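You operate a simulated robot arm through the tools that you are given. There is no shell and no other tool.

The job below is to be done with a simulated robot arm. You get a single attempt, and the scene is never put back.

JOB
Set the yellow and blue dials to 1 and switch their lamps on.
Fine: on the dimmer pack; leave its other dials and switches.

It is judged by the outcome, as a careful person would: the job done as asked, and still so three seconds after it is handed in. It fails if anything else is knocked over, pushed out of place, dropped, spilled or broken.

ROBOT AND FRAMES
A 6-joint arm with a fingered hand, fixed in place. Base frame: the origin is at the foot of the arm, x ahead of it, y to its left, z up; the work surface is at about z = 0.74. Units: m, rad, N and s.
With the tool pointing down near the work surface it reaches from about 0.14 to 0.88 m from the base axis. Its first joint turns from -2.897 to 2.897 rad. Payload 5 kg.
The tool frame sits at the grasp point between the pads (the TCP): z along the fingers, y along the line on which they close. The tips reach 0.037 m beyond it. The gripper opens to 0.124 m. The gripper's body begins 0.043 m behind the TCP. The gripper is a hand of 3 fingers: y runs from the thumb to the fingers, the wrist lies at [-0.021, -0.125, -0.215] in the tool frame, and closing takes about 1.5 s.
Orientation is that of the tool frame in the base frame, as a unit quaternion [x, y, z, w]. With the fingers straight down and the wrist toward the robot, the tool's x, y and z point along [0, 1, 0], [1, 0, 0] and [0, 0, -1] of the base frame.

CONTROLS
- The arm moves only by the tool drive_tool. Its argument "rows" is a list that holds one entry, the list of rows, each a list of 6 numbers: the shift along the base's x, y, z in mm, then the turn, a rotation vector about the base's x, y, z in rad. In form: [[[x, y, z, wx, wy, wz], ...]]. A call has 1 to 20 rows; each row shifts and turns the commanded pose from where the row before left it. "jaw" is the gripper command, from -1 (fully open) to 1 (shut), values between in proportion, set as the call begins (left out, the last holds). A row lasts 0.2 s, in which the tool goes at most 0.05 m and 0.15 rad; a call with a longer step from one row to the next is refused whole, and so is a gripper value outside its range. Where a pose cannot be reached the arm comes as near as it can. A force on the tool above 40 N (or 10 N above the force at the start of the call, whichever is more), or a blocked arm, ends the call early, and 0.2 s more pass. The fingers move at their own pace (about 0.072 m/s each) and stop on an object; they squeeze with about 29 N. The grip force told is the motor's: it shows also when the fingers shut on nothing. Time passes only in rows, and 0.2 s behind the last, so rows that do not move let the fingers close. It gives the time, the measured TCP pose, the force on the tool (base axes), the opening and the grip force at its end, in the units of the frame above (readings bear some noise), with the torque about the TCP (base axes, N m) and any sound that the robot's microphone picked up.
- Cameras (640 x 400 px; columns grow to the right, rows downward): "scene" is fixed at [0.0498, -0.6492, 1.3904]; the picture's right is [0.94, -0.35, 0.00], its down [-0.15, -0.40, -0.90] and it looks along [0.32, 0.85, -0.43] (base axes); focal length 323 px, centre (320, 200). "wrist" rides on the gripper at [0.072, -0.104, -0.154] in the tool frame; the picture's right is [-0.83, 0.26, -0.49], its down [-0.51, -0.72, 0.47] and it looks along [-0.23, 0.64, 0.73] (tool axes); focal length 243 px, centre (320, 200). There is no depth. A picture from a camera that has moved, and an enlarged one, comes with that camera's place and axes in the base frame and with its lens.
- capture(camera): a new picture of that camera. The clock stands still meanwhile.
- move_fingers(index, middle, thumb_bend, thumb_turn): sets how far each is bent, from 0 (flat) to 100 (curled in); at 30 the hand is open as for a grip, at 70 the pads meet at the TCP. One left out holds its place. A second passes; each finger stops where it meets its share of the squeeze, and holds until it gets a number again. A gripper value or a shape takes the hand back. It gives what a move gives, with no picture; readings hold the bend of each and the force on the fingers (four entries, about 0 where the hand has none), thumb and palm. thumb_turn goes from beside the hand (0) to across from the fingers (100), as for a grip.
- hand_shape(shape): the hand has 3 fingers and takes this shape, open, in about a second: jaw (thumb against the fingers, like two jaws); tri (thumb and two fingers); tip (a fingertip pinch); poke (one finger out to press); point (the index stretched); flat (the hand flat); cup (the hand cupped); fist (a fist). The gripper value then closes the fingers along that shape, each until it touches; the sizes above hold for jaw. It gives what a move gives, with no picture.
- enlarge(camera, box): a new picture of the part [left, top, right, bottom] of that camera's present view, enlarged. The clock stands still meanwhile.
- hand_in(): hands the job in; it is judged then, once.

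Places have to be worked out from the pictures, the camera data and where the tool is seen. Open the gripper and draw the arm clear of the work before you hand the job in, unless the task says otherwise.

The tools are called after "Call:" by a JSON object that holds its "name" and its "arguments". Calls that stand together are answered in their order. drive_tool: Moves the arm, as the interface text tells. Its arguments: {"type":"object","properties":{"rows":{"type":"array"},"jaw":{"type":"number"}},"required":["rows"]} The other tools are called the same way: hand_shape (shape) gives the hand a shape; move_fingers (index, middle, thumb_bend, thumb_turn) moves the fingers one by one; capture (camera) takes a picture; enlarge (camera, box) takes an enlarged picture of a part of a camera's view; hand_in () hands the job in.

At the start:

```text
clock: 0.0
tool_pos: [0.6665, 0.3323, 1.0771]
tool_rot: [0.707, 0.707, 0.0, -0.001]
wrist_force: [-0.1, -0.1, -0.1]
ft_torque: [0.0, -0.02, 0.01]
finger_gap: 0.1234
grasp_force: 0.0
shape: jaw
bend: [30.0, 30.0, 30.0, 98.0]
finger forces: [0.0, 0.1, 0.0, 0.0, 0.1, 0.0]
```

scene: 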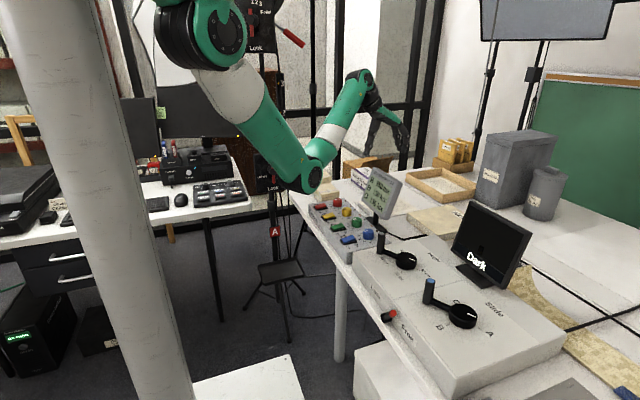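
wrist: 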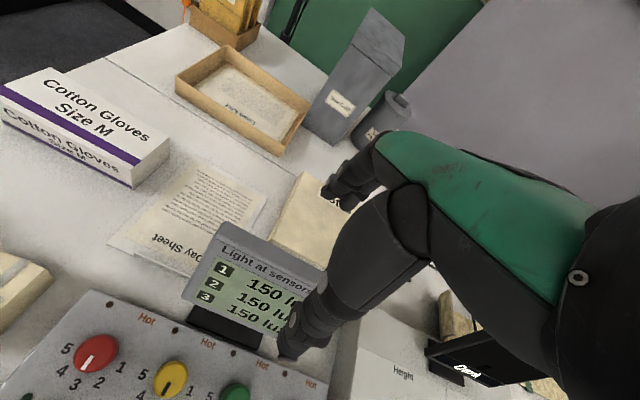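

I start by looking closer at the dimmer pack with its coloured dials and switches.

Call:
{"name": "enlarge", "arguments": {"camera": "scene", "box": [290, 160, 420, 260]}}

Call:
{"name": "enlarge", "arguments": {"camera": "wrist", "box": [0, 200, 320, 400]}}

```text
4.00 times, centred on (355, 210) of scene
camera zoom: at [0.0498, -0.6492, 1.3904], right [0.94, -0.35, 0.0], down [-0.15, -0.4, -0.9], along [0.32, 0.85, -0.43], focal length 1292 px, centre (180, 160)
```

zoom: 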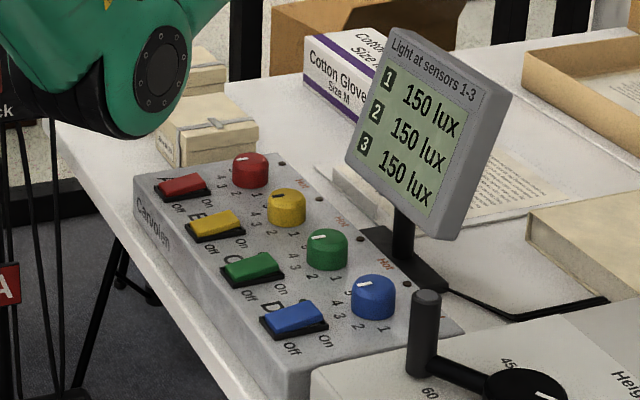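

```text
2.00 times, centred on (160, 300) of wrist
camera zoom: at [0.5625, 0.4039, 1.2303], right [0.26, -0.83, 0.49], down [-0.72, -0.51, -0.47], along [0.64, -0.23, -0.73], focal length 485 px, centre (640, 0)
```

zoom: 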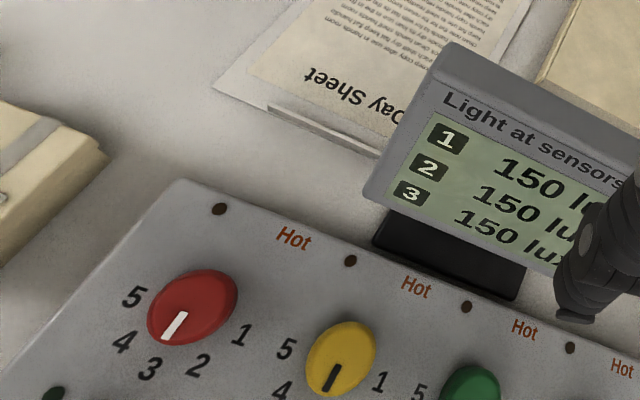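

The pack has four rows (red, yellow, green, blue) with dials near x≈0.547 and rockers near x≈0.473, both by triangulation. I draw the hand back toward the robot so the wrist camera sees the whole panel.

Call:
{"name": "drive_tool", "arguments": {"rows": [[[-45, 0, 10, 0, 0, 0], [-45, 0, 10, 0, 0, 0], [-45, 0, 10, 0, 0, 0], [-45, 0, 10, 0, 0, 0], [-45, 0, 0, 0, 0, 0], [-45, 0, 0, 0, 0, 0], [0, 0, 0, 0, 0, 0]]]}}

Call:
{"name": "capture", "arguments": {"camera": "wrist"}}

Call:
{"name": "capture", "arguments": {"camera": "scene"}}

```text
clock: 1.6
tool_pos: [0.4197, 0.3332, 1.0704]
tool_rot: [0.706, 0.708, 0.003, 0.002]
wrist_force: [0.1, 0.8, 0.1]
ft_torque: [-0.02, 0.0, -0.02]
finger_gap: 0.1239
grasp_force: 0.0
shape: jaw
bend: [30.0, 30.0, 30.0, 98.0]
finger forces: [0.0, 0.1, 0.1, 0.0, 0.0, 0.0]
out of reach, approached as far as the arm can: row 4, 5, 6
```

```text
taken
camera wrist: at [0.3146, 0.4055, 1.2235], right [0.26, -0.83, 0.49], down [-0.72, -0.51, -0.48], along [0.65, -0.23, -0.73], focal length 243 px, centre (320, 200)
```

wrist: 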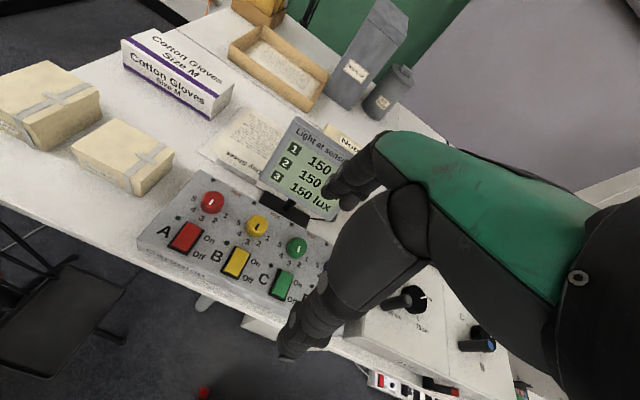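

```text
taken
```

scene: 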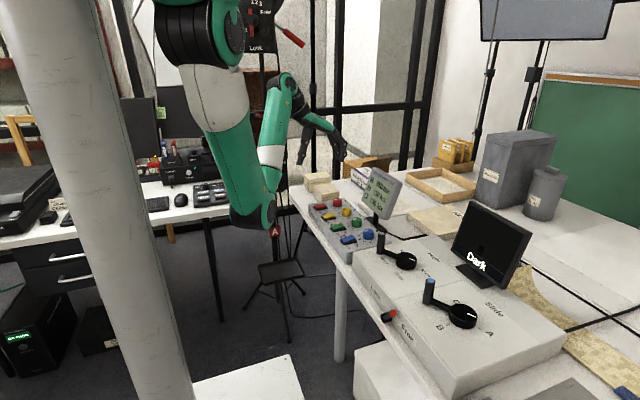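

The panel is visible except for the blue row, which the hand hides. I enlarge this view, and will then shift the arm right to see the blue row.

Call:
{"name": "enlarge", "arguments": {"camera": "wrist", "box": [130, 170, 340, 305]}}

Call:
{"name": "drive_tool", "arguments": {"rows": [[[10, -45, 0, 0, 0, 0], [0, -45, 0, 0, 0, 0], [0, -45, 0, 0, 0, 0], [0, -45, 0, 0, 0, 0], [0, 0, 0, 0, 0, 0]]]}}

Call:
{"name": "capture", "arguments": {"camera": "wrist"}}

```text
2.96 times, centred on (235, 238) of wrist
camera zoom: at [0.3146, 0.4055, 1.2235], right [0.26, -0.83, 0.49], down [-0.72, -0.51, -0.48], along [0.65, -0.23, -0.73], focal length 719 px, centre (572, 89)
```

zoom: 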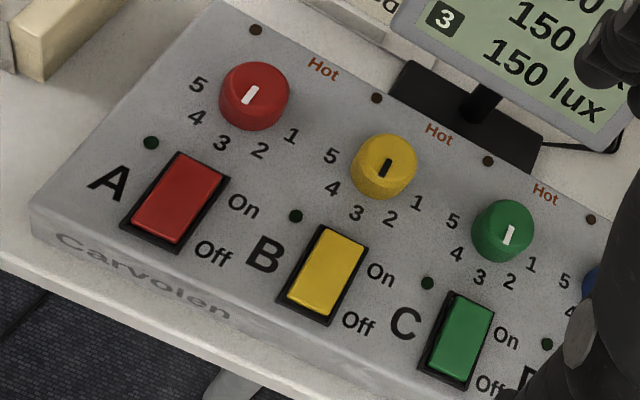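

```text
clock: 2.8
tool_pos: [0.4385, 0.1615, 1.0661]
tool_rot: [0.707, 0.708, 0.0, 0.0]
wrist_force: [0.3, 0.4, -0.3]
ft_torque: [0.0, 0.01, -0.01]
finger_gap: 0.1237
grasp_force: 0.1
shape: jaw
bend: [30.0, 30.0, 30.0, 98.0]
finger forces: [0.1, 0.0, 0.1, 0.0, 0.0, 0.0]
out of reach, approached as far as the arm can: row 4
```

```text
taken
camera wrist: at [0.3353, 0.2339, 1.2192], right [0.26, -0.83, 0.49], down [-0.72, -0.51, -0.47], along [0.64, -0.23, -0.73], focal length 243 px, centre (320, 200)
```

wrist: 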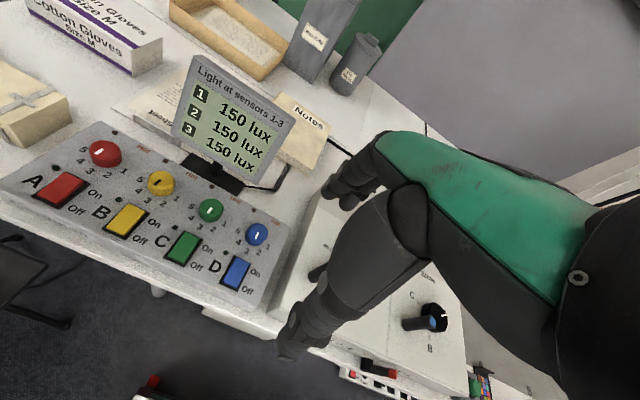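

All four rows are visible now. I enlarge the yellow and blue rows for the pointer directions and the state of the rockers.

Call:
{"name": "enlarge", "arguments": {"camera": "wrist", "box": [120, 155, 200, 205]}}

Call:
{"name": "enlarge", "arguments": {"camera": "wrist", "box": [200, 205, 296, 265]}}

Call:
{"name": "enlarge", "arguments": {"camera": "wrist", "box": [20, 120, 300, 310]}}

Call:
{"name": "enlarge", "arguments": {"camera": "scene", "box": [305, 195, 405, 255]}}

```text
8.00 times, centred on (160, 180) of wrist
camera zoom: at [0.3353, 0.2339, 1.2192], right [0.26, -0.83, 0.49], down [-0.72, -0.51, -0.47], along [0.64, -0.23, -0.73], focal length 1941 px, centre (1600, 360)
```

zoom: 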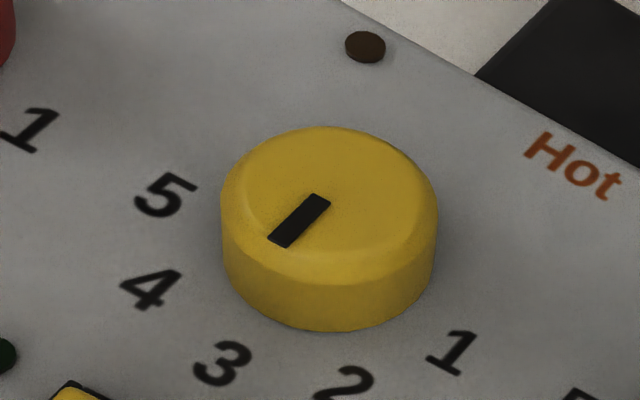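

```text
6.67 times, centred on (248, 235) of wrist
camera zoom: at [0.3353, 0.2339, 1.2192], right [0.26, -0.83, 0.49], down [-0.72, -0.51, -0.47], along [0.64, -0.23, -0.73], focal length 1618 px, centre (800, -33)
```

zoom: 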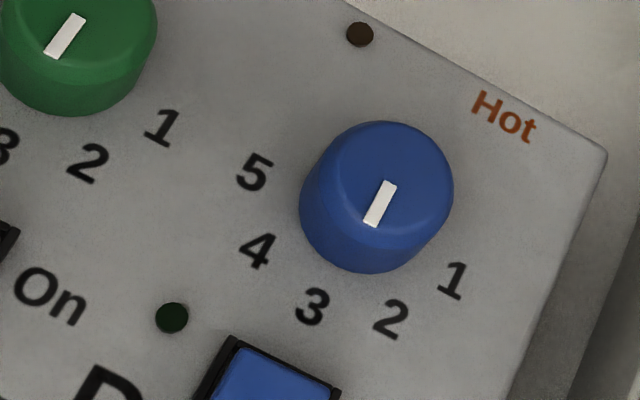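

```text
2.11 times, centred on (160, 215) of wrist
camera zoom: at [0.3353, 0.2339, 1.2192], right [0.26, -0.83, 0.49], down [-0.72, -0.51, -0.47], along [0.64, -0.23, -0.73], focal length 511 px, centre (657, 168)
```

zoom: 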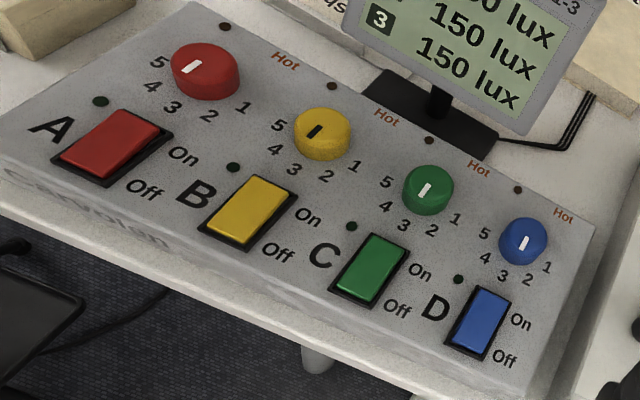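

```text
6.40 times, centred on (355, 225) of scene
camera zoom: at [0.0498, -0.6492, 1.3904], right [0.94, -0.35, 0.0], down [-0.15, -0.4, -0.9], along [0.32, 0.85, -0.43], focal length 2068 px, centre (96, 40)
```

zoom: 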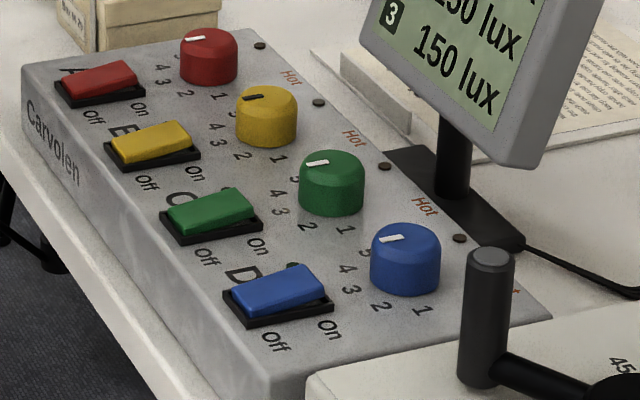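

All four pointers stand at 3, and the rockers have "On" on the far (+x) side with that end raised, so they are off. From the digits, 3→1 is about 80° counter-clockwise seen from above. I move over the yellow dial at about (0.551, 0.379), staying high, to check the hand from the scene camera.

Call:
{"name": "drive_tool", "arguments": {"rows": [[[20, 40, 0, 0, 0, 0], [20, 44, 0, 0, 0, 0], [20, 44, 0, 0, 0, 0], [20, 44, -10, 0, 0, 0], [20, 44, -20, 0, 0, 0], [12, 2, -30, 0, 0, 0], [0, 0, 0, 0, 0, 0]]]}}

Call:
{"name": "capture", "arguments": {"camera": "scene"}}

Call:
{"name": "enlarge", "arguments": {"camera": "scene", "box": [280, 80, 440, 260]}}

Call:
{"name": "capture", "arguments": {"camera": "wrist"}}

```text
refused: row 5 steps farther than a row can; nothing moved
```

```text
taken
```

scene: 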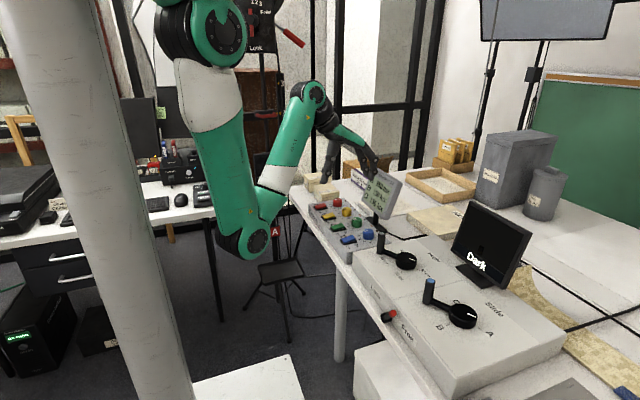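

```text
2.22 times, centred on (360, 170) of scene
camera zoom: at [0.0498, -0.6492, 1.3904], right [0.94, -0.35, 0.0], down [-0.15, -0.4, -0.9], along [0.32, 0.85, -0.43], focal length 718 px, centre (231, 267)
```

zoom: 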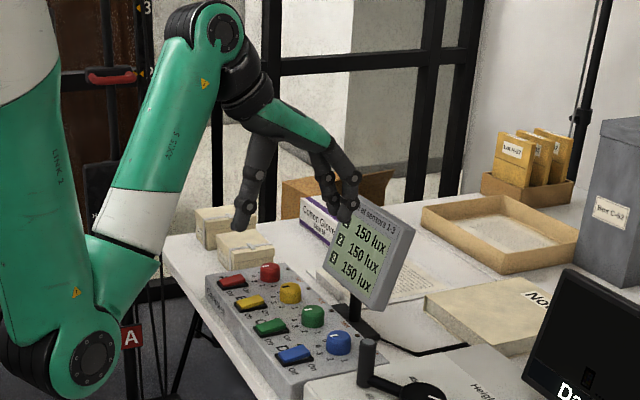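

```text
taken
camera wrist: at [0.3353, 0.2339, 1.2192], right [0.26, -0.83, 0.49], down [-0.72, -0.51, -0.47], along [0.64, -0.23, -0.73], focal length 243 px, centre (320, 200)
```

wrist: 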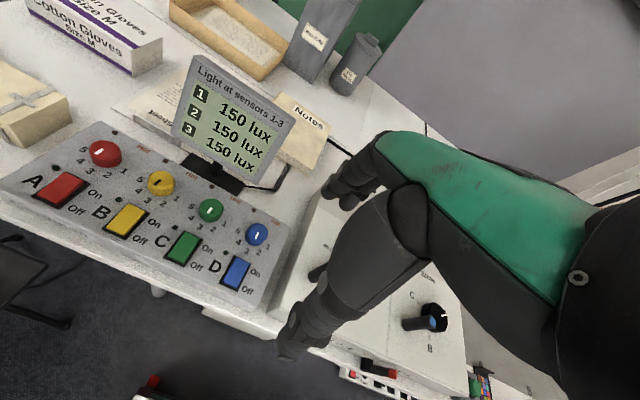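

Refused for one row being slightly too long, so nothing moved. The scene view shows the thumb on the robot side and the two fingers on the far side, bent down. I repeat the move with shorter steps.

Call:
{"name": "drive_tool", "arguments": {"rows": [[[18, 36, 0, 0, 0, 0], [18, 36, 0, 0, 0, 0], [18, 36, 0, 0, 0, 0], [18, 36, -10, 0, 0, 0], [18, 36, -15, 0, 0, 0], [18, 36, -15, 0, 0, 0], [5, 2, -20, 0, 0, 0], [0, 0, 0, 0, 0, 0]]]}}

Call:
{"name": "enlarge", "arguments": {"camera": "scene", "box": [280, 80, 440, 260]}}

Call:
{"name": "capture", "arguments": {"camera": "wrist"}}

```text
clock: 4.6
tool_pos: [0.5492, 0.3821, 1.0056]
tool_rot: [0.707, 0.707, 0.0, 0.0]
wrist_force: [0.0, -0.5, 0.7]
ft_torque: [0.02, -0.01, -0.02]
finger_gap: 0.1238
grasp_force: 0.1
shape: jaw
bend: [30.0, 30.0, 30.0, 97.0]
finger forces: [0.0, 0.0, 0.0, 0.0, 0.0, 0.0]
```

```text
2.22 times, centred on (360, 170) of scene
camera zoom: at [0.0498, -0.6492, 1.3904], right [0.94, -0.35, 0.0], down [-0.15, -0.4, -0.9], along [0.32, 0.85, -0.43], focal length 718 px, centre (231, 267)
```

zoom: 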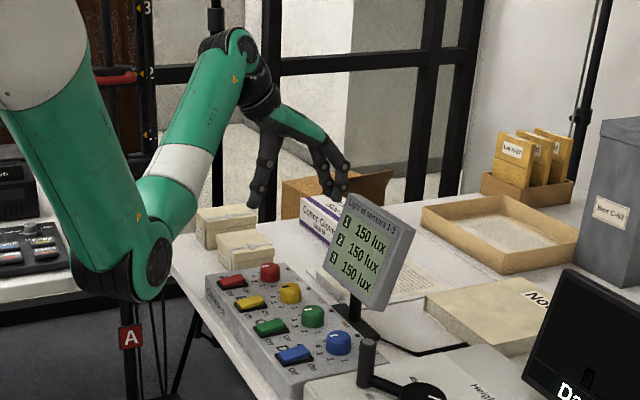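

```text
taken
camera wrist: at [0.4457, 0.4541, 1.1585], right [0.26, -0.83, 0.49], down [-0.72, -0.51, -0.47], along [0.64, -0.23, -0.73], focal length 243 px, centre (320, 200)
```

wrist: 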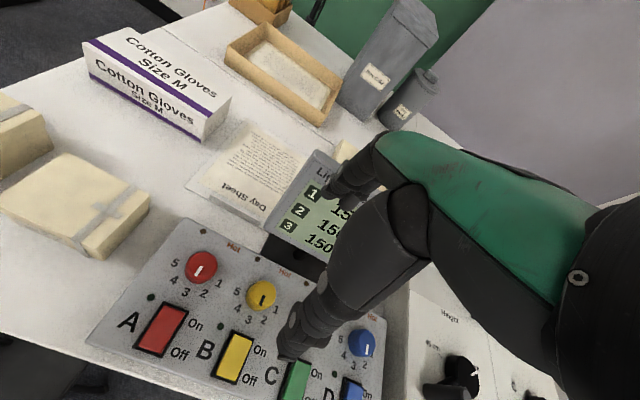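

The hand is above the yellow dial. I rehearse the 80° turn in the air, to see whether the arm can do it in one grip.

Call:
{"name": "drive_tool", "arguments": {"rows": [[[0, 0, 0, 0, 0, 0.14], [0, 0, 0, 0, 0, 0.14], [0, 0, 0, 0, 0, 0.14], [0, 0, 0, 0, 0, 0.14], [0, 0, 0, 0, 0, 0.14], [0, 0, 0, 0, 0, 0.14], [0, 0, 0, 0, 0, 0.14], [0, 0, 0, 0, 0, 0.14], [0, 0, 0, 0, 0, 0.14], [0, 0, 0, 0, 0, 0.14], [0, 0, 0, 0, 0, 0]]]}}

Call:
{"name": "enlarge", "arguments": {"camera": "scene", "box": [280, 80, 440, 260]}}

Call:
{"name": "capture", "arguments": {"camera": "wrist"}}

```text
clock: 7.0
tool_pos: [0.5506, 0.3791, 1.0058]
tool_rot: [0.085, 0.996, 0.001, 0.0]
wrist_force: [-0.9, -0.2, -0.7]
ft_torque: [-0.02, -0.01, -0.03]
finger_gap: 0.1239
grasp_force: 0.1
shape: jaw
bend: [30.0, 30.0, 30.0, 98.0]
finger forces: [0.1, 0.0, 0.0, 0.1, 0.0, 0.0]
```

```text
2.22 times, centred on (360, 170) of scene
camera zoom: at [0.0498, -0.6492, 1.3904], right [0.94, -0.35, 0.0], down [-0.15, -0.4, -0.9], along [0.32, 0.85, -0.43], focal length 718 px, centre (231, 267)
```

zoom: 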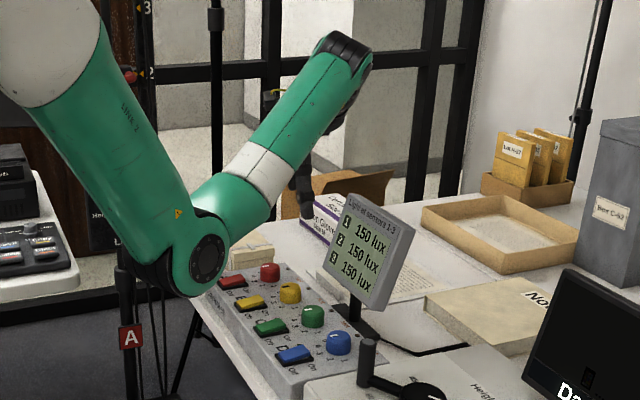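

```text
taken
camera wrist: at [0.4622, 0.2889, 1.1585], right [0.86, 0.12, 0.49], down [0.38, -0.8, -0.47], along [0.34, 0.59, -0.73], focal length 243 px, centre (320, 200)
```

wrist: 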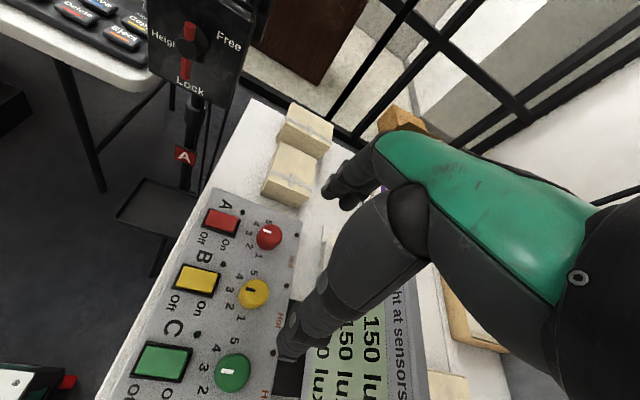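

The 80° turn is reachable without trouble. I turn back, setting the jaw half closed so the fingers will straddle the 38 mm dial, and look at the finger geometry.

Call:
{"name": "drive_tool", "arguments": {"rows": [[[0, 0, 0, 0, 0, -0.14], [0, 0, 0, 0, 0, -0.14], [0, 0, 0, 0, 0, -0.14], [0, 0, 0, 0, 0, -0.14], [0, 0, 0, 0, 0, -0.14], [0, 0, 0, 0, 0, -0.14], [0, 0, 0, 0, 0, -0.14], [0, 0, 0, 0, 0, -0.14], [0, 0, 0, 0, 0, -0.14], [0, 0, 0, 0, 0, -0.14], [0, 0, -30, 0, 0, 0], [0, 0, -30, 0, 0, 0], [0, 0, 0, 0, 0, 0]]], "jaw": -0.1}}

Call:
{"name": "enlarge", "arguments": {"camera": "scene", "box": [310, 110, 420, 250]}}

Call:
{"name": "capture", "arguments": {"camera": "wrist"}}

```text
clock: 9.8
tool_pos: [0.55, 0.3801, 0.9468]
tool_rot: [0.707, 0.707, 0.0, -0.001]
wrist_force: [-0.2, 0.6, -0.2]
ft_torque: [-0.01, 0.02, -0.01]
finger_gap: 0.0687
grasp_force: 0.1
shape: jaw
bend: [74.0, 43.0, 67.0, 100.0]
finger forces: [0.0, 0.1, 0.0, 0.0, 0.0, 0.0]
```

```text
2.86 times, centred on (365, 180) of scene
camera zoom: at [0.0498, -0.6492, 1.3904], right [0.94, -0.35, 0.0], down [-0.15, -0.4, -0.9], along [0.32, 0.85, -0.43], focal length 923 px, centre (191, 257)
```

zoom: 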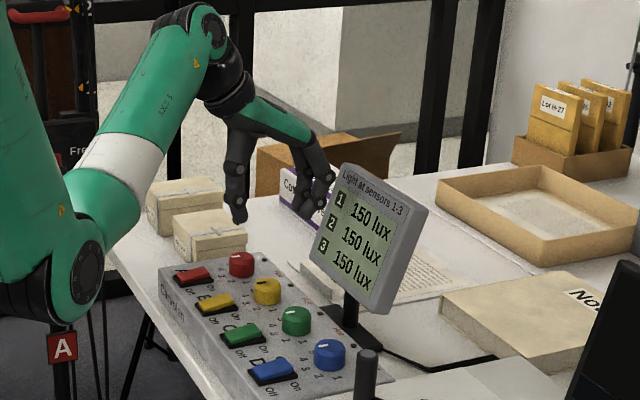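

```text
taken
camera wrist: at [0.4461, 0.4526, 1.0998], right [0.26, -0.83, 0.49], down [-0.72, -0.51, -0.47], along [0.64, -0.23, -0.73], focal length 243 px, centre (320, 200)
```

wrist: 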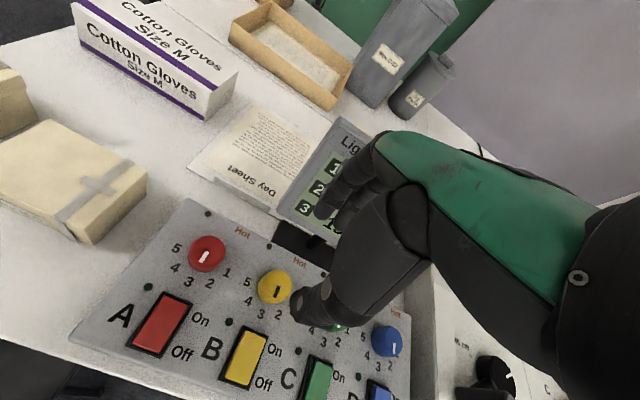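

The jaw opening is now 69 mm, though the reported bends of index (74) and middle (43) differ. I look closer at the fingers before going down.

Call:
{"name": "enlarge", "arguments": {"camera": "scene", "box": [370, 140, 440, 190]}}

Call:
{"name": "enlarge", "arguments": {"camera": "scene", "box": [360, 130, 440, 180]}}

Call:
{"name": "enlarge", "arguments": {"camera": "wrist", "box": [230, 110, 450, 350]}}

```text
8.00 times, centred on (405, 165) of scene
camera zoom: at [0.0498, -0.6492, 1.3904], right [0.94, -0.35, 0.0], down [-0.15, -0.4, -0.9], along [0.32, 0.85, -0.43], focal length 2585 px, centre (-360, 480)
```

zoom: 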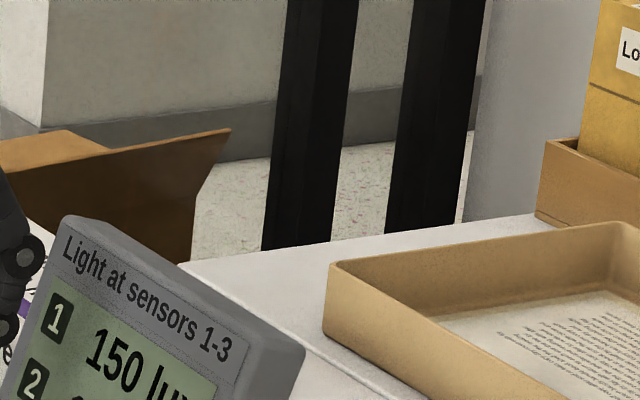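

```text
8.00 times, centred on (400, 155) of scene
camera zoom: at [0.0498, -0.6492, 1.3904], right [0.94, -0.35, 0.0], down [-0.15, -0.4, -0.9], along [0.32, 0.85, -0.43], focal length 2585 px, centre (-320, 560)
```

zoom: 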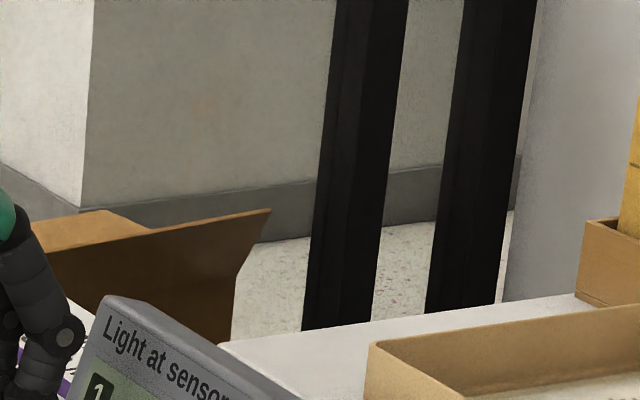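

```text
1.67 times, centred on (340, 230) of wrist
camera zoom: at [0.4461, 0.4526, 1.0998], right [0.26, -0.83, 0.49], down [-0.72, -0.51, -0.47], along [0.64, -0.23, -0.73], focal length 404 px, centre (287, 150)
```

zoom: 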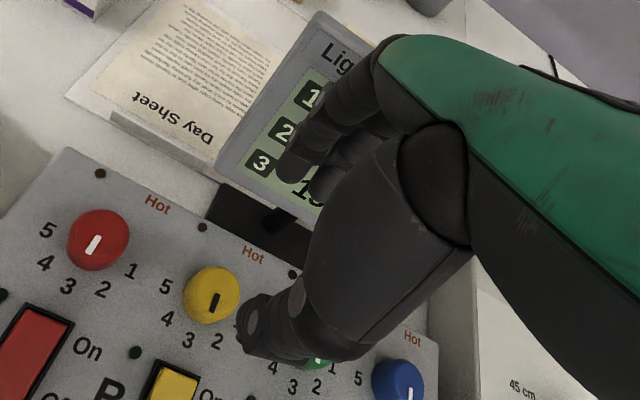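

I missed the hand in those crops; I take one centred on it.

Call:
{"name": "enlarge", "arguments": {"camera": "scene", "box": [325, 130, 415, 195]}}

```text
6.15 times, centred on (370, 162) of scene
camera zoom: at [0.0498, -0.6492, 1.3904], right [0.94, -0.35, 0.0], down [-0.15, -0.4, -0.9], along [0.32, 0.85, -0.43], focal length 1988 px, centre (12, 431)
```

zoom: 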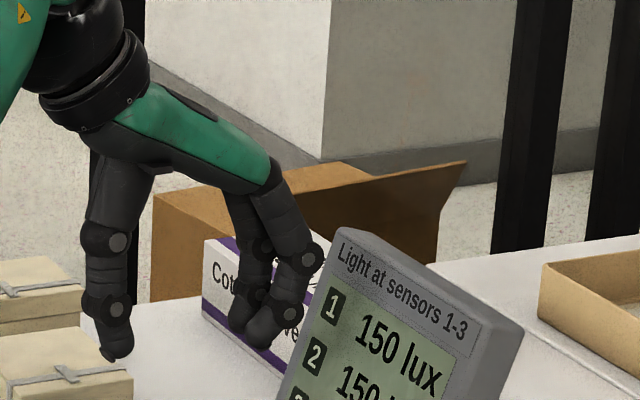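

Thumb and fingertips look symmetric about the TCP, with tips about 37–41 mm below it. Three wrist views agree on the yellow dial centre at (0.548, 0.374), top about z=0.811. I shift there and lower to z≈0.87, so the tips stay above the dial.

Call:
{"name": "drive_tool", "arguments": {"rows": [[[-2, -6, 0, 0, 0, 0], [0, 0, -25, 0, 0, 0], [0, 0, -25, 0, 0, 0], [0, 0, -25, 0, 0, 0], [0, 0, 0, 0, 0, 0], [0, 0, 0, 0, 0, 0]]]}}

Call:
{"name": "enlarge", "arguments": {"camera": "scene", "box": [305, 150, 405, 225]}}

Call:
{"name": "capture", "arguments": {"camera": "wrist"}}

Call:
{"name": "enlarge", "arguments": {"camera": "wrist", "box": [240, 180, 400, 360]}}

```text
clock: 11.2
tool_pos: [0.5483, 0.3753, 0.8719]
tool_rot: [0.708, 0.706, 0.0, 0.0]
wrist_force: [-1.2, 0.5, 0.6]
ft_torque: [0.0, -0.02, 0.01]
finger_gap: 0.0687
grasp_force: 0.0
shape: jaw
bend: [74.0, 43.0, 67.0, 100.0]
finger forces: [0.0, 0.0, 0.0, 0.0, 0.0, 0.0]
```

```text
5.33 times, centred on (355, 188) of scene
camera zoom: at [0.0498, -0.6492, 1.3904], right [0.94, -0.35, 0.0], down [-0.15, -0.4, -0.9], along [0.32, 0.85, -0.43], focal length 1723 px, centre (133, 267)
```

zoom: 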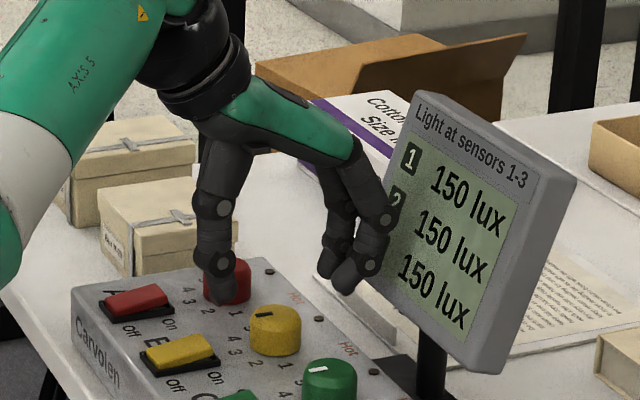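

```text
taken
camera wrist: at [0.4449, 0.447, 1.0244], right [0.26, -0.83, 0.49], down [-0.72, -0.51, -0.47], along [0.64, -0.23, -0.73], focal length 243 px, centre (320, 200)
```

wrist: 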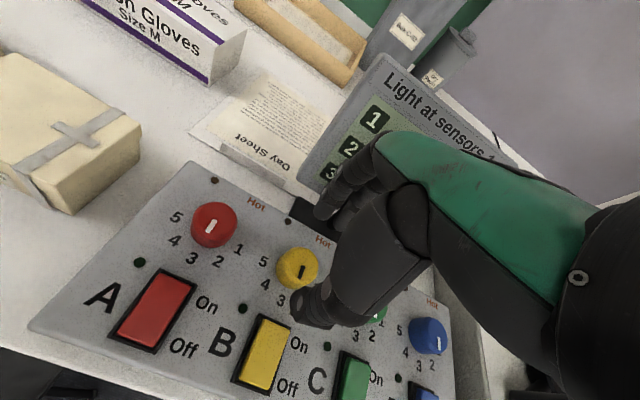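

```text
2.22 times, centred on (320, 270) of wrist
camera zoom: at [0.4449, 0.447, 1.0244], right [0.26, -0.83, 0.49], down [-0.72, -0.51, -0.47], along [0.64, -0.23, -0.73], focal length 539 px, centre (320, 44)
```

zoom: 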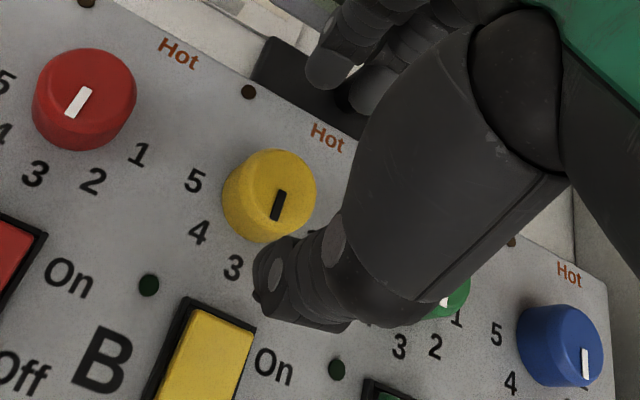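

The dial sits between thumb and fingers in both views, and the fingers clear the screen by about 3–4 cm. I lower slowly to z≈0.838 and check for contact.

Call:
{"name": "drive_tool", "arguments": {"rows": [[[0, 0, -10, 0, 0, 0], [0, 0, -10, 0, 0, 0], [0, 0, -8, 0, 0, 0], [0, 0, -6, 0, 0, 0], [0, 0, 0, 0, 0, 0]]]}}

Call:
{"name": "enlarge", "arguments": {"camera": "scene", "box": [305, 160, 405, 235]}}

Call:
{"name": "enlarge", "arguments": {"camera": "wrist", "box": [240, 180, 400, 360]}}

```text
clock: 12.4
tool_pos: [0.5489, 0.3739, 0.8368]
tool_rot: [0.708, 0.707, 0.0, 0.0]
wrist_force: [0.9, -0.3, 0.5]
ft_torque: [0.02, 0.01, -0.02]
finger_gap: 0.0685
grasp_force: 0.0
shape: jaw
bend: [74.0, 43.0, 67.0, 100.0]
finger forces: [0.0, 0.0, 0.0, 0.0, 0.0, 0.0]
```

```text
5.33 times, centred on (355, 198) of scene
camera zoom: at [0.0498, -0.6492, 1.3904], right [0.94, -0.35, 0.0], down [-0.15, -0.4, -0.9], along [0.32, 0.85, -0.43], focal length 1723 px, centre (133, 213)
```

zoom: 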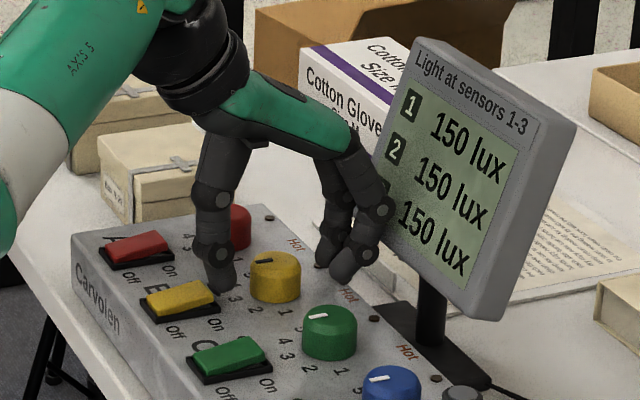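

```text
2.22 times, centred on (320, 270) of wrist
camera zoom: at [0.4443, 0.4458, 0.9903], right [0.26, -0.83, 0.49], down [-0.72, -0.51, -0.47], along [0.64, -0.23, -0.73], focal length 539 px, centre (320, 44)
```

zoom: 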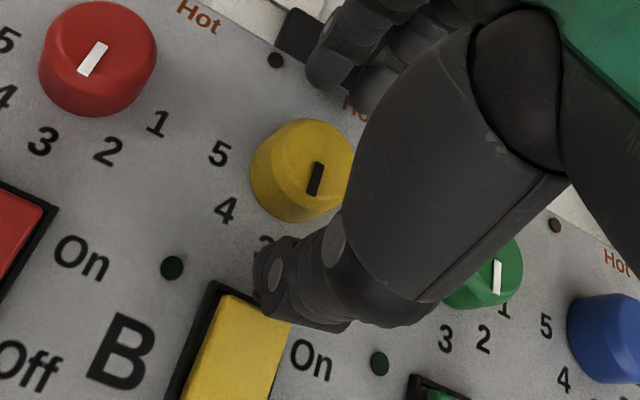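

No contact yet; tips reach well down the side of the dial. I close in stages to a 48 mm gap first, watching the forces.

Call:
{"name": "drive_tool", "arguments": {"rows": [[[0, 0, 0, 0, 0, 0], [0, 0, 0, 0, 0, 0], [0, 0, 0, 0, 0, 0]]], "jaw": 0.22}}

Call:
{"name": "enlarge", "arguments": {"camera": "scene", "box": [325, 185, 385, 230]}}

Call:
{"name": "enlarge", "arguments": {"camera": "wrist", "box": [240, 180, 400, 360]}}

```text
clock: 13.2
tool_pos: [0.5482, 0.3743, 0.8367]
tool_rot: [0.707, 0.707, 0.0, 0.0]
wrist_force: [0.5, 0.1, 0.4]
ft_torque: [0.0, 0.01, 0.01]
finger_gap: 0.0489
grasp_force: 0.1
shape: jaw
bend: [74.0, 49.0, 72.0, 100.0]
finger forces: [0.0, 0.0, 0.1, 0.0, 0.0, 0.1]
```

```text
8.89 times, centred on (355, 208) of scene
camera zoom: at [0.0498, -0.6492, 1.3904], right [0.94, -0.35, 0.0], down [-0.15, -0.4, -0.9], along [0.32, 0.85, -0.43], focal length 2872 px, centre (9, 133)
```

zoom: 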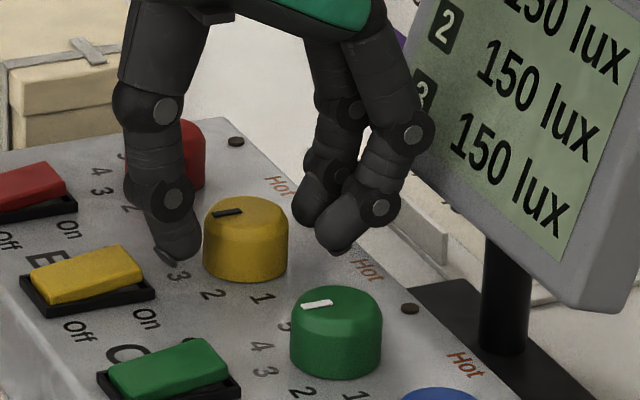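

```text
2.22 times, centred on (320, 270) of wrist
camera zoom: at [0.4443, 0.4459, 0.9906], right [0.26, -0.83, 0.49], down [-0.72, -0.51, -0.47], along [0.64, -0.23, -0.73], focal length 539 px, centre (320, 44)
```

zoom: 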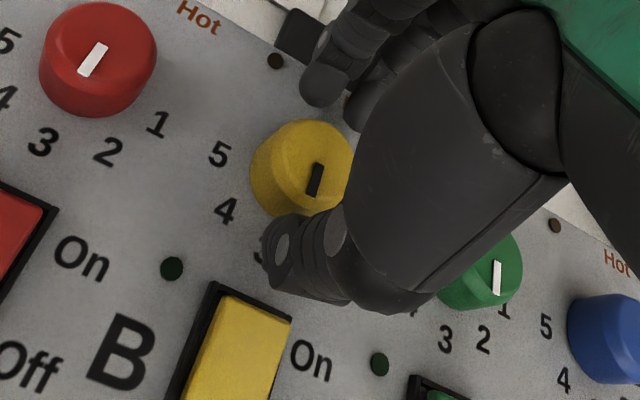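

The wrist view puts the dial centre within 1–2 mm of the TCP axis, and the thumb is slightly nearer than the fingers. I shift 2 mm toward the robot and close onto the dial.

Call:
{"name": "drive_tool", "arguments": {"rows": [[[-2, 0, 0, 0, 0, 0], [0, 0, 0, 0, 0, 0], [0, 0, 0, 0, 0, 0], [0, 0, 0, 0, 0, 0], [0, 0, 0, 0, 0, 0]]], "jaw": 0.6}}

Call:
{"name": "enlarge", "arguments": {"camera": "scene", "box": [325, 185, 385, 230]}}

Call:
{"name": "enlarge", "arguments": {"camera": "wrist", "box": [240, 180, 400, 360]}}

```text
clock: 14.4
tool_pos: [0.5466, 0.3724, 0.837]
tool_rot: [0.707, 0.707, -0.001, 0.0]
wrist_force: [-0.3, -0.6, -1.8]
ft_torque: [0.01, -0.02, -0.02]
finger_gap: 0.0244
grasp_force: 28.7
shape: jaw
bend: [73.0, 63.0, 74.0, 100.0]
finger forces: [16.3, 7.2, 0.0, 0.0, 25.9, 0.1]
```

```text
8.89 times, centred on (355, 208) of scene
camera zoom: at [0.0498, -0.6492, 1.3904], right [0.94, -0.35, 0.0], down [-0.15, -0.4, -0.9], along [0.32, 0.85, -0.43], focal length 2872 px, centre (9, 133)
```

zoom: 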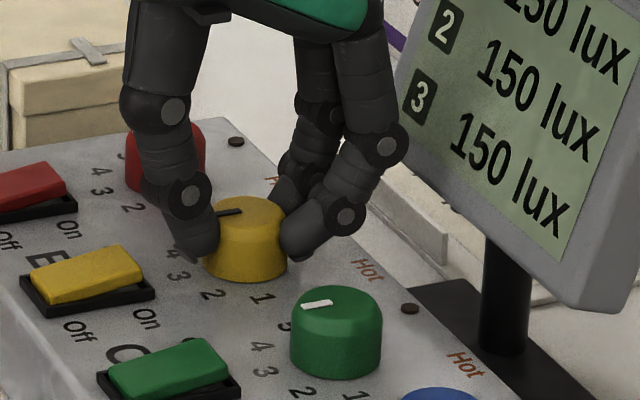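

```text
2.22 times, centred on (320, 270) of wrist
camera zoom: at [0.4428, 0.4461, 0.9908], right [0.26, -0.83, 0.49], down [-0.72, -0.51, -0.47], along [0.64, -0.23, -0.73], focal length 539 px, centre (320, 44)
```

zoom: 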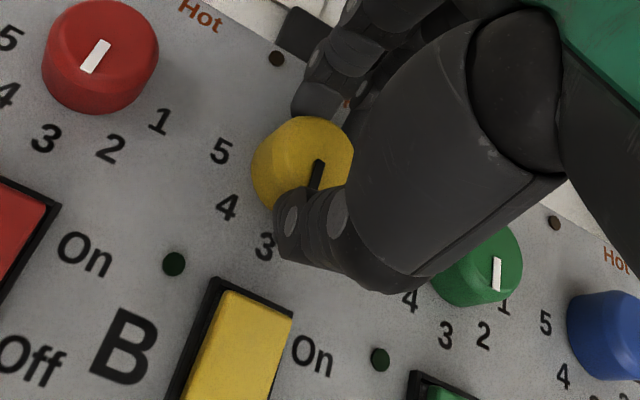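

The grip is firm (index 16 N, middle 7 N, thumb 26 N) with nothing pushed. I turn about 40° counter-clockwise first and check that the dial follows.

Call:
{"name": "drive_tool", "arguments": {"rows": [[[0, 0, 0, 0, 0, 0.1], [0, 0, 0, 0, 0, 0.1], [0, 0, 0, 0, 0, 0.1], [0, 0, 0, 0, 0, 0.1], [0, 0, 0, 0, 0, 0.1], [0, 0, 0, 0, 0, 0.1], [0, 0, 0, 0, 0, 0.1], [0, 0, 0, 0, 0, 0]]]}}

Call:
{"name": "enlarge", "arguments": {"camera": "scene", "box": [315, 170, 395, 230]}}

Call:
{"name": "enlarge", "arguments": {"camera": "wrist", "box": [220, 180, 400, 360]}}

```text
clock: 16.2
tool_pos: [0.547, 0.3738, 0.8379]
tool_rot: [0.421, 0.907, 0.0, 0.001]
wrist_force: [1.3, -0.7, 3.2]
ft_torque: [0.05, -0.11, -0.01]
finger_gap: 0.0247
grasp_force: 29.2
shape: jaw
bend: [73.0, 63.0, 74.0, 100.0]
finger forces: [17.9, 9.7, 0.0, 0.0, 26.3, 0.0]
```

```text
6.67 times, centred on (355, 200) of scene
camera zoom: at [0.0498, -0.6492, 1.3904], right [0.94, -0.35, 0.0], down [-0.15, -0.4, -0.9], along [0.32, 0.85, -0.43], focal length 2154 px, centre (87, 200)
```

zoom: 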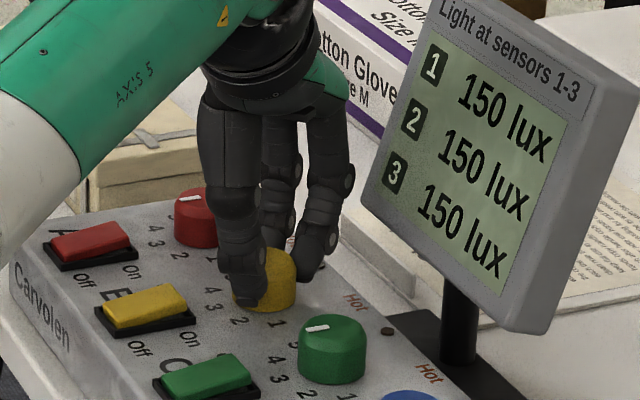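

```text
2.22 times, centred on (310, 270) of wrist
camera zoom: at [0.421, 0.3619, 0.9906], right [0.73, -0.47, 0.49], down [-0.22, -0.85, -0.47], along [0.64, 0.24, -0.73], focal length 539 px, centre (342, 44)
```

zoom: 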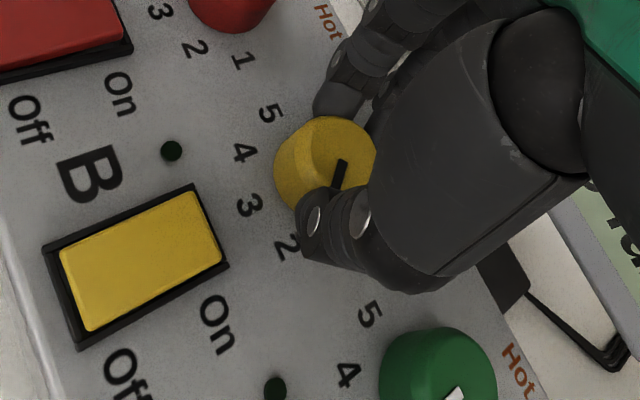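

The dial turned with the hand (the mark kept its place relative to the thumb) and torque is small. I turn the remaining 40°.

Call:
{"name": "drive_tool", "arguments": {"rows": [[[0, 0, 0, 0, 0, 0.1], [0, 0, 0, 0, 0, 0.1], [0, 0, 0, 0, 0, 0.1], [0, 0, 0, 0, 0, 0.1], [0, 0, 0, 0, 0, 0.1], [0, 0, 0, 0, 0, 0.1], [0, 0, 0, 0, 0, 0.1], [0, 0, 0, 0, 0, 0]]]}}

Call:
{"name": "enlarge", "arguments": {"camera": "scene", "box": [315, 170, 395, 230]}}

Call:
{"name": "enlarge", "arguments": {"camera": "wrist", "box": [220, 180, 400, 360]}}

```text
clock: 18.0
tool_pos: [0.5469, 0.3736, 0.8376]
tool_rot: [0.084, 0.996, 0.0, 0.0]
wrist_force: [4.1, 7.4, 2.0]
ft_torque: [0.4, -0.16, -0.06]
finger_gap: 0.0241
grasp_force: 29.5
shape: jaw
bend: [73.0, 62.0, 74.0, 100.0]
finger forces: [21.2, 12.0, 0.0, 0.0, 23.7, 0.0]
```

```text
6.67 times, centred on (355, 200) of scene
camera zoom: at [0.0498, -0.6492, 1.3904], right [0.94, -0.35, 0.0], down [-0.15, -0.4, -0.9], along [0.32, 0.85, -0.43], focal length 2154 px, centre (87, 200)
```

zoom: 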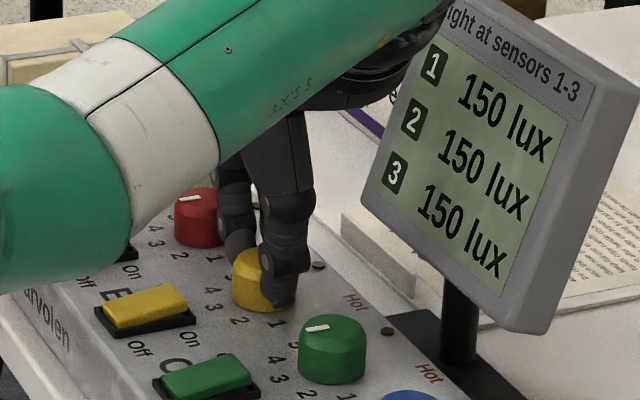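

```text
2.22 times, centred on (310, 270) of wrist
camera zoom: at [0.4587, 0.2828, 0.9909], right [0.86, 0.12, 0.49], down [0.38, -0.8, -0.47], along [0.34, 0.59, -0.73], focal length 539 px, centre (342, 44)
```

zoom: 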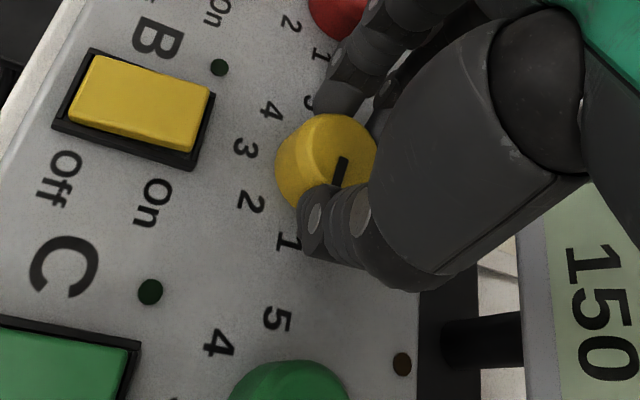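

In the wrist view the mark is parallel to the line from the dial centre to its "1". I release with only a small opening, to stay clear of the green dial, and look before lifting.

Call:
{"name": "drive_tool", "arguments": {"rows": [[[0, 0, 0, 0, 0, 0], [0, 0, 0, 0, 0, 0], [0, 0, 0, 0, 0, 0], [0, 0, 0, 0, 0, 0], [0, 0, 0, 0, 0, 0]]], "jaw": 0.05}}

Call:
{"name": "enlarge", "arguments": {"camera": "scene", "box": [315, 170, 395, 230]}}

Call:
{"name": "enlarge", "arguments": {"camera": "wrist", "box": [220, 180, 400, 360]}}

```text
clock: 19.2
tool_pos: [0.5472, 0.3739, 0.8374]
tool_rot: [0.085, 0.996, 0.0, 0.0]
wrist_force: [0.6, 0.6, -0.5]
ft_torque: [-0.03, 0.01, 0.02]
finger_gap: 0.0585
grasp_force: 0.0
shape: jaw
bend: [74.0, 46.0, 71.0, 100.0]
finger forces: [0.0, 0.0, 0.1, 0.1, 0.0, 0.1]
```

```text
6.67 times, centred on (355, 200) of scene
camera zoom: at [0.0498, -0.6492, 1.3904], right [0.94, -0.35, 0.0], down [-0.15, -0.4, -0.9], along [0.32, 0.85, -0.43], focal length 2154 px, centre (87, 200)
```

zoom: 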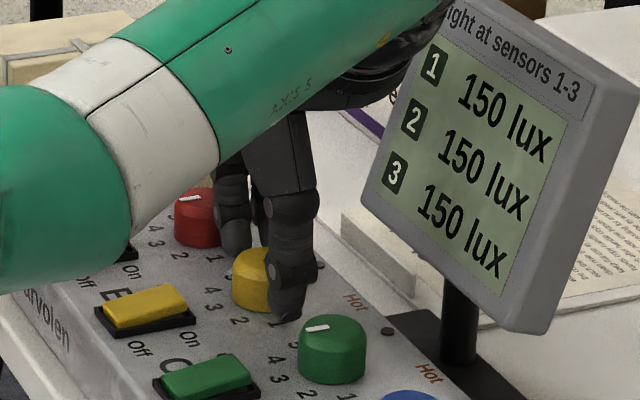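

```text
2.22 times, centred on (310, 270) of wrist
camera zoom: at [0.4586, 0.2827, 0.9909], right [0.86, 0.12, 0.49], down [0.38, -0.8, -0.47], along [0.34, 0.59, -0.73], focal length 539 px, centre (342, 44)
```

zoom: 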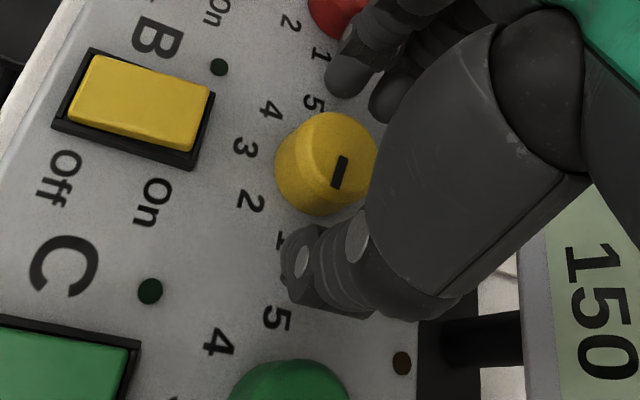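

The dial stays at the new position after release. I lift straight up and check it from above.

Call:
{"name": "drive_tool", "arguments": {"rows": [[[0, 0, 15, 0, 0, 0], [0, 0, 25, 0, 0, 0], [0, 0, 30, 0, 0, 0], [0, 0, 30, 0, 0, 0], [0, 0, 20, 0, 0, 0], [0, 0, 0, 0, 0, 0]]]}}

Call:
{"name": "capture", "arguments": {"camera": "wrist"}}

Call:
{"name": "enlarge", "arguments": {"camera": "wrist", "box": [200, 220, 320, 330]}}

Call:
{"name": "enlarge", "arguments": {"camera": "scene", "box": [305, 150, 405, 255]}}

```text
clock: 20.6
tool_pos: [0.5465, 0.3733, 0.9562]
tool_rot: [0.086, 0.996, 0.0, 0.0]
wrist_force: [0.5, 0.4, -1.1]
ft_torque: [0.02, 0.06, 0.0]
finger_gap: 0.0584
grasp_force: 0.0
shape: jaw
bend: [74.0, 46.0, 71.0, 100.0]
finger forces: [0.0, 0.0, 0.0, 0.0, 0.0, 0.0]
```

```text
taken
camera wrist: at [0.4566, 0.2821, 1.1098], right [0.86, 0.12, 0.49], down [0.38, -0.8, -0.47], along [0.34, 0.59, -0.73], focal length 243 px, centre (320, 200)
```

wrist: 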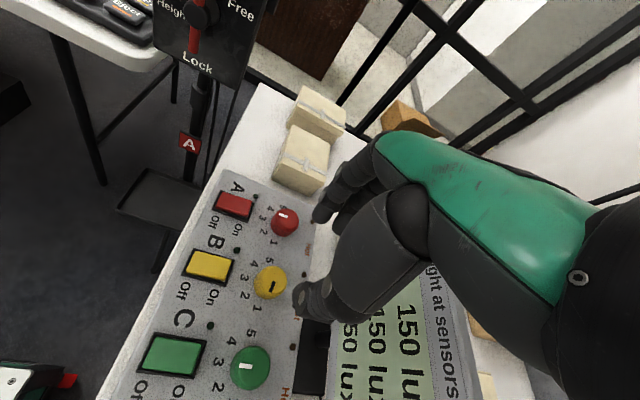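

```text
3.64 times, centred on (260, 275) of wrist
camera zoom: at [0.4566, 0.2821, 1.1098], right [0.86, 0.12, 0.49], down [0.38, -0.8, -0.47], along [0.34, 0.59, -0.73], focal length 882 px, centre (538, -73)
```

zoom: 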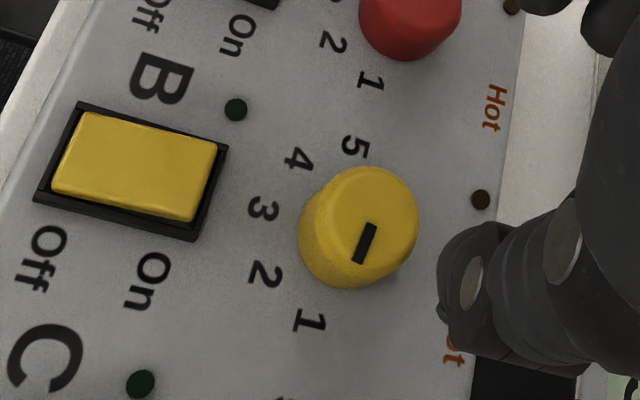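

```text
3.81 times, centred on (355, 202) of scene
camera zoom: at [0.0498, -0.6492, 1.3904], right [0.94, -0.35, 0.0], down [-0.15, -0.4, -0.9], along [0.32, 0.85, -0.43], focal length 1231 px, centre (187, 190)
```

zoom: 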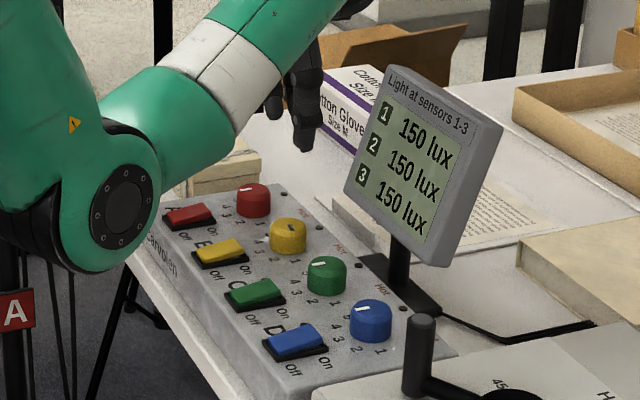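

From the digits I get the dial centre (0.549, 0.374) and ±80° for 5 and 1. I zoom in further to measure the yellow mark's actual angle.

Call:
{"name": "enlarge", "arguments": {"camera": "wrist", "box": [240, 255, 304, 320]}}

Call:
{"name": "enlarge", "arguments": {"camera": "scene", "box": [332, 195, 372, 225]}}

```text
6.15 times, centred on (272, 288) of wrist
camera zoom: at [0.4566, 0.2821, 1.1098], right [0.86, 0.12, 0.49], down [0.38, -0.8, -0.47], along [0.34, 0.59, -0.73], focal length 1493 px, centre (615, -338)
```

zoom: 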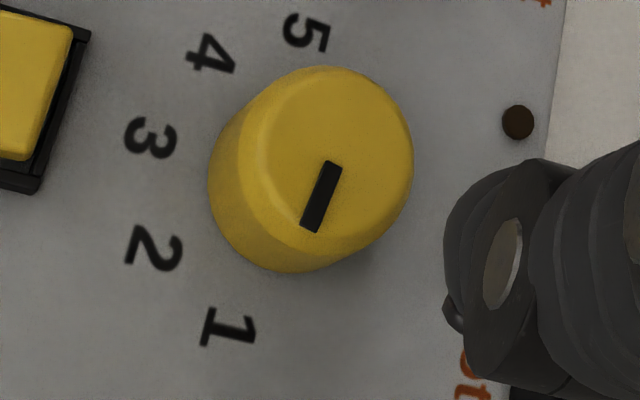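

```text
13.33 times, centred on (352, 210) of scene
camera zoom: at [0.0498, -0.6492, 1.3904], right [0.94, -0.35, 0.0], down [-0.15, -0.4, -0.9], along [0.32, 0.85, -0.43], focal length 4308 px, centre (-107, 67)
```

zoom: 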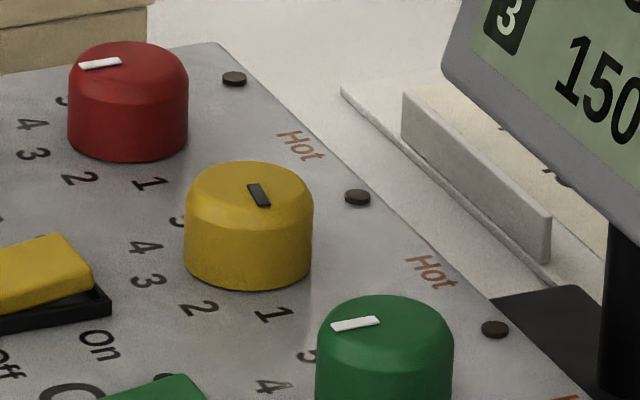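

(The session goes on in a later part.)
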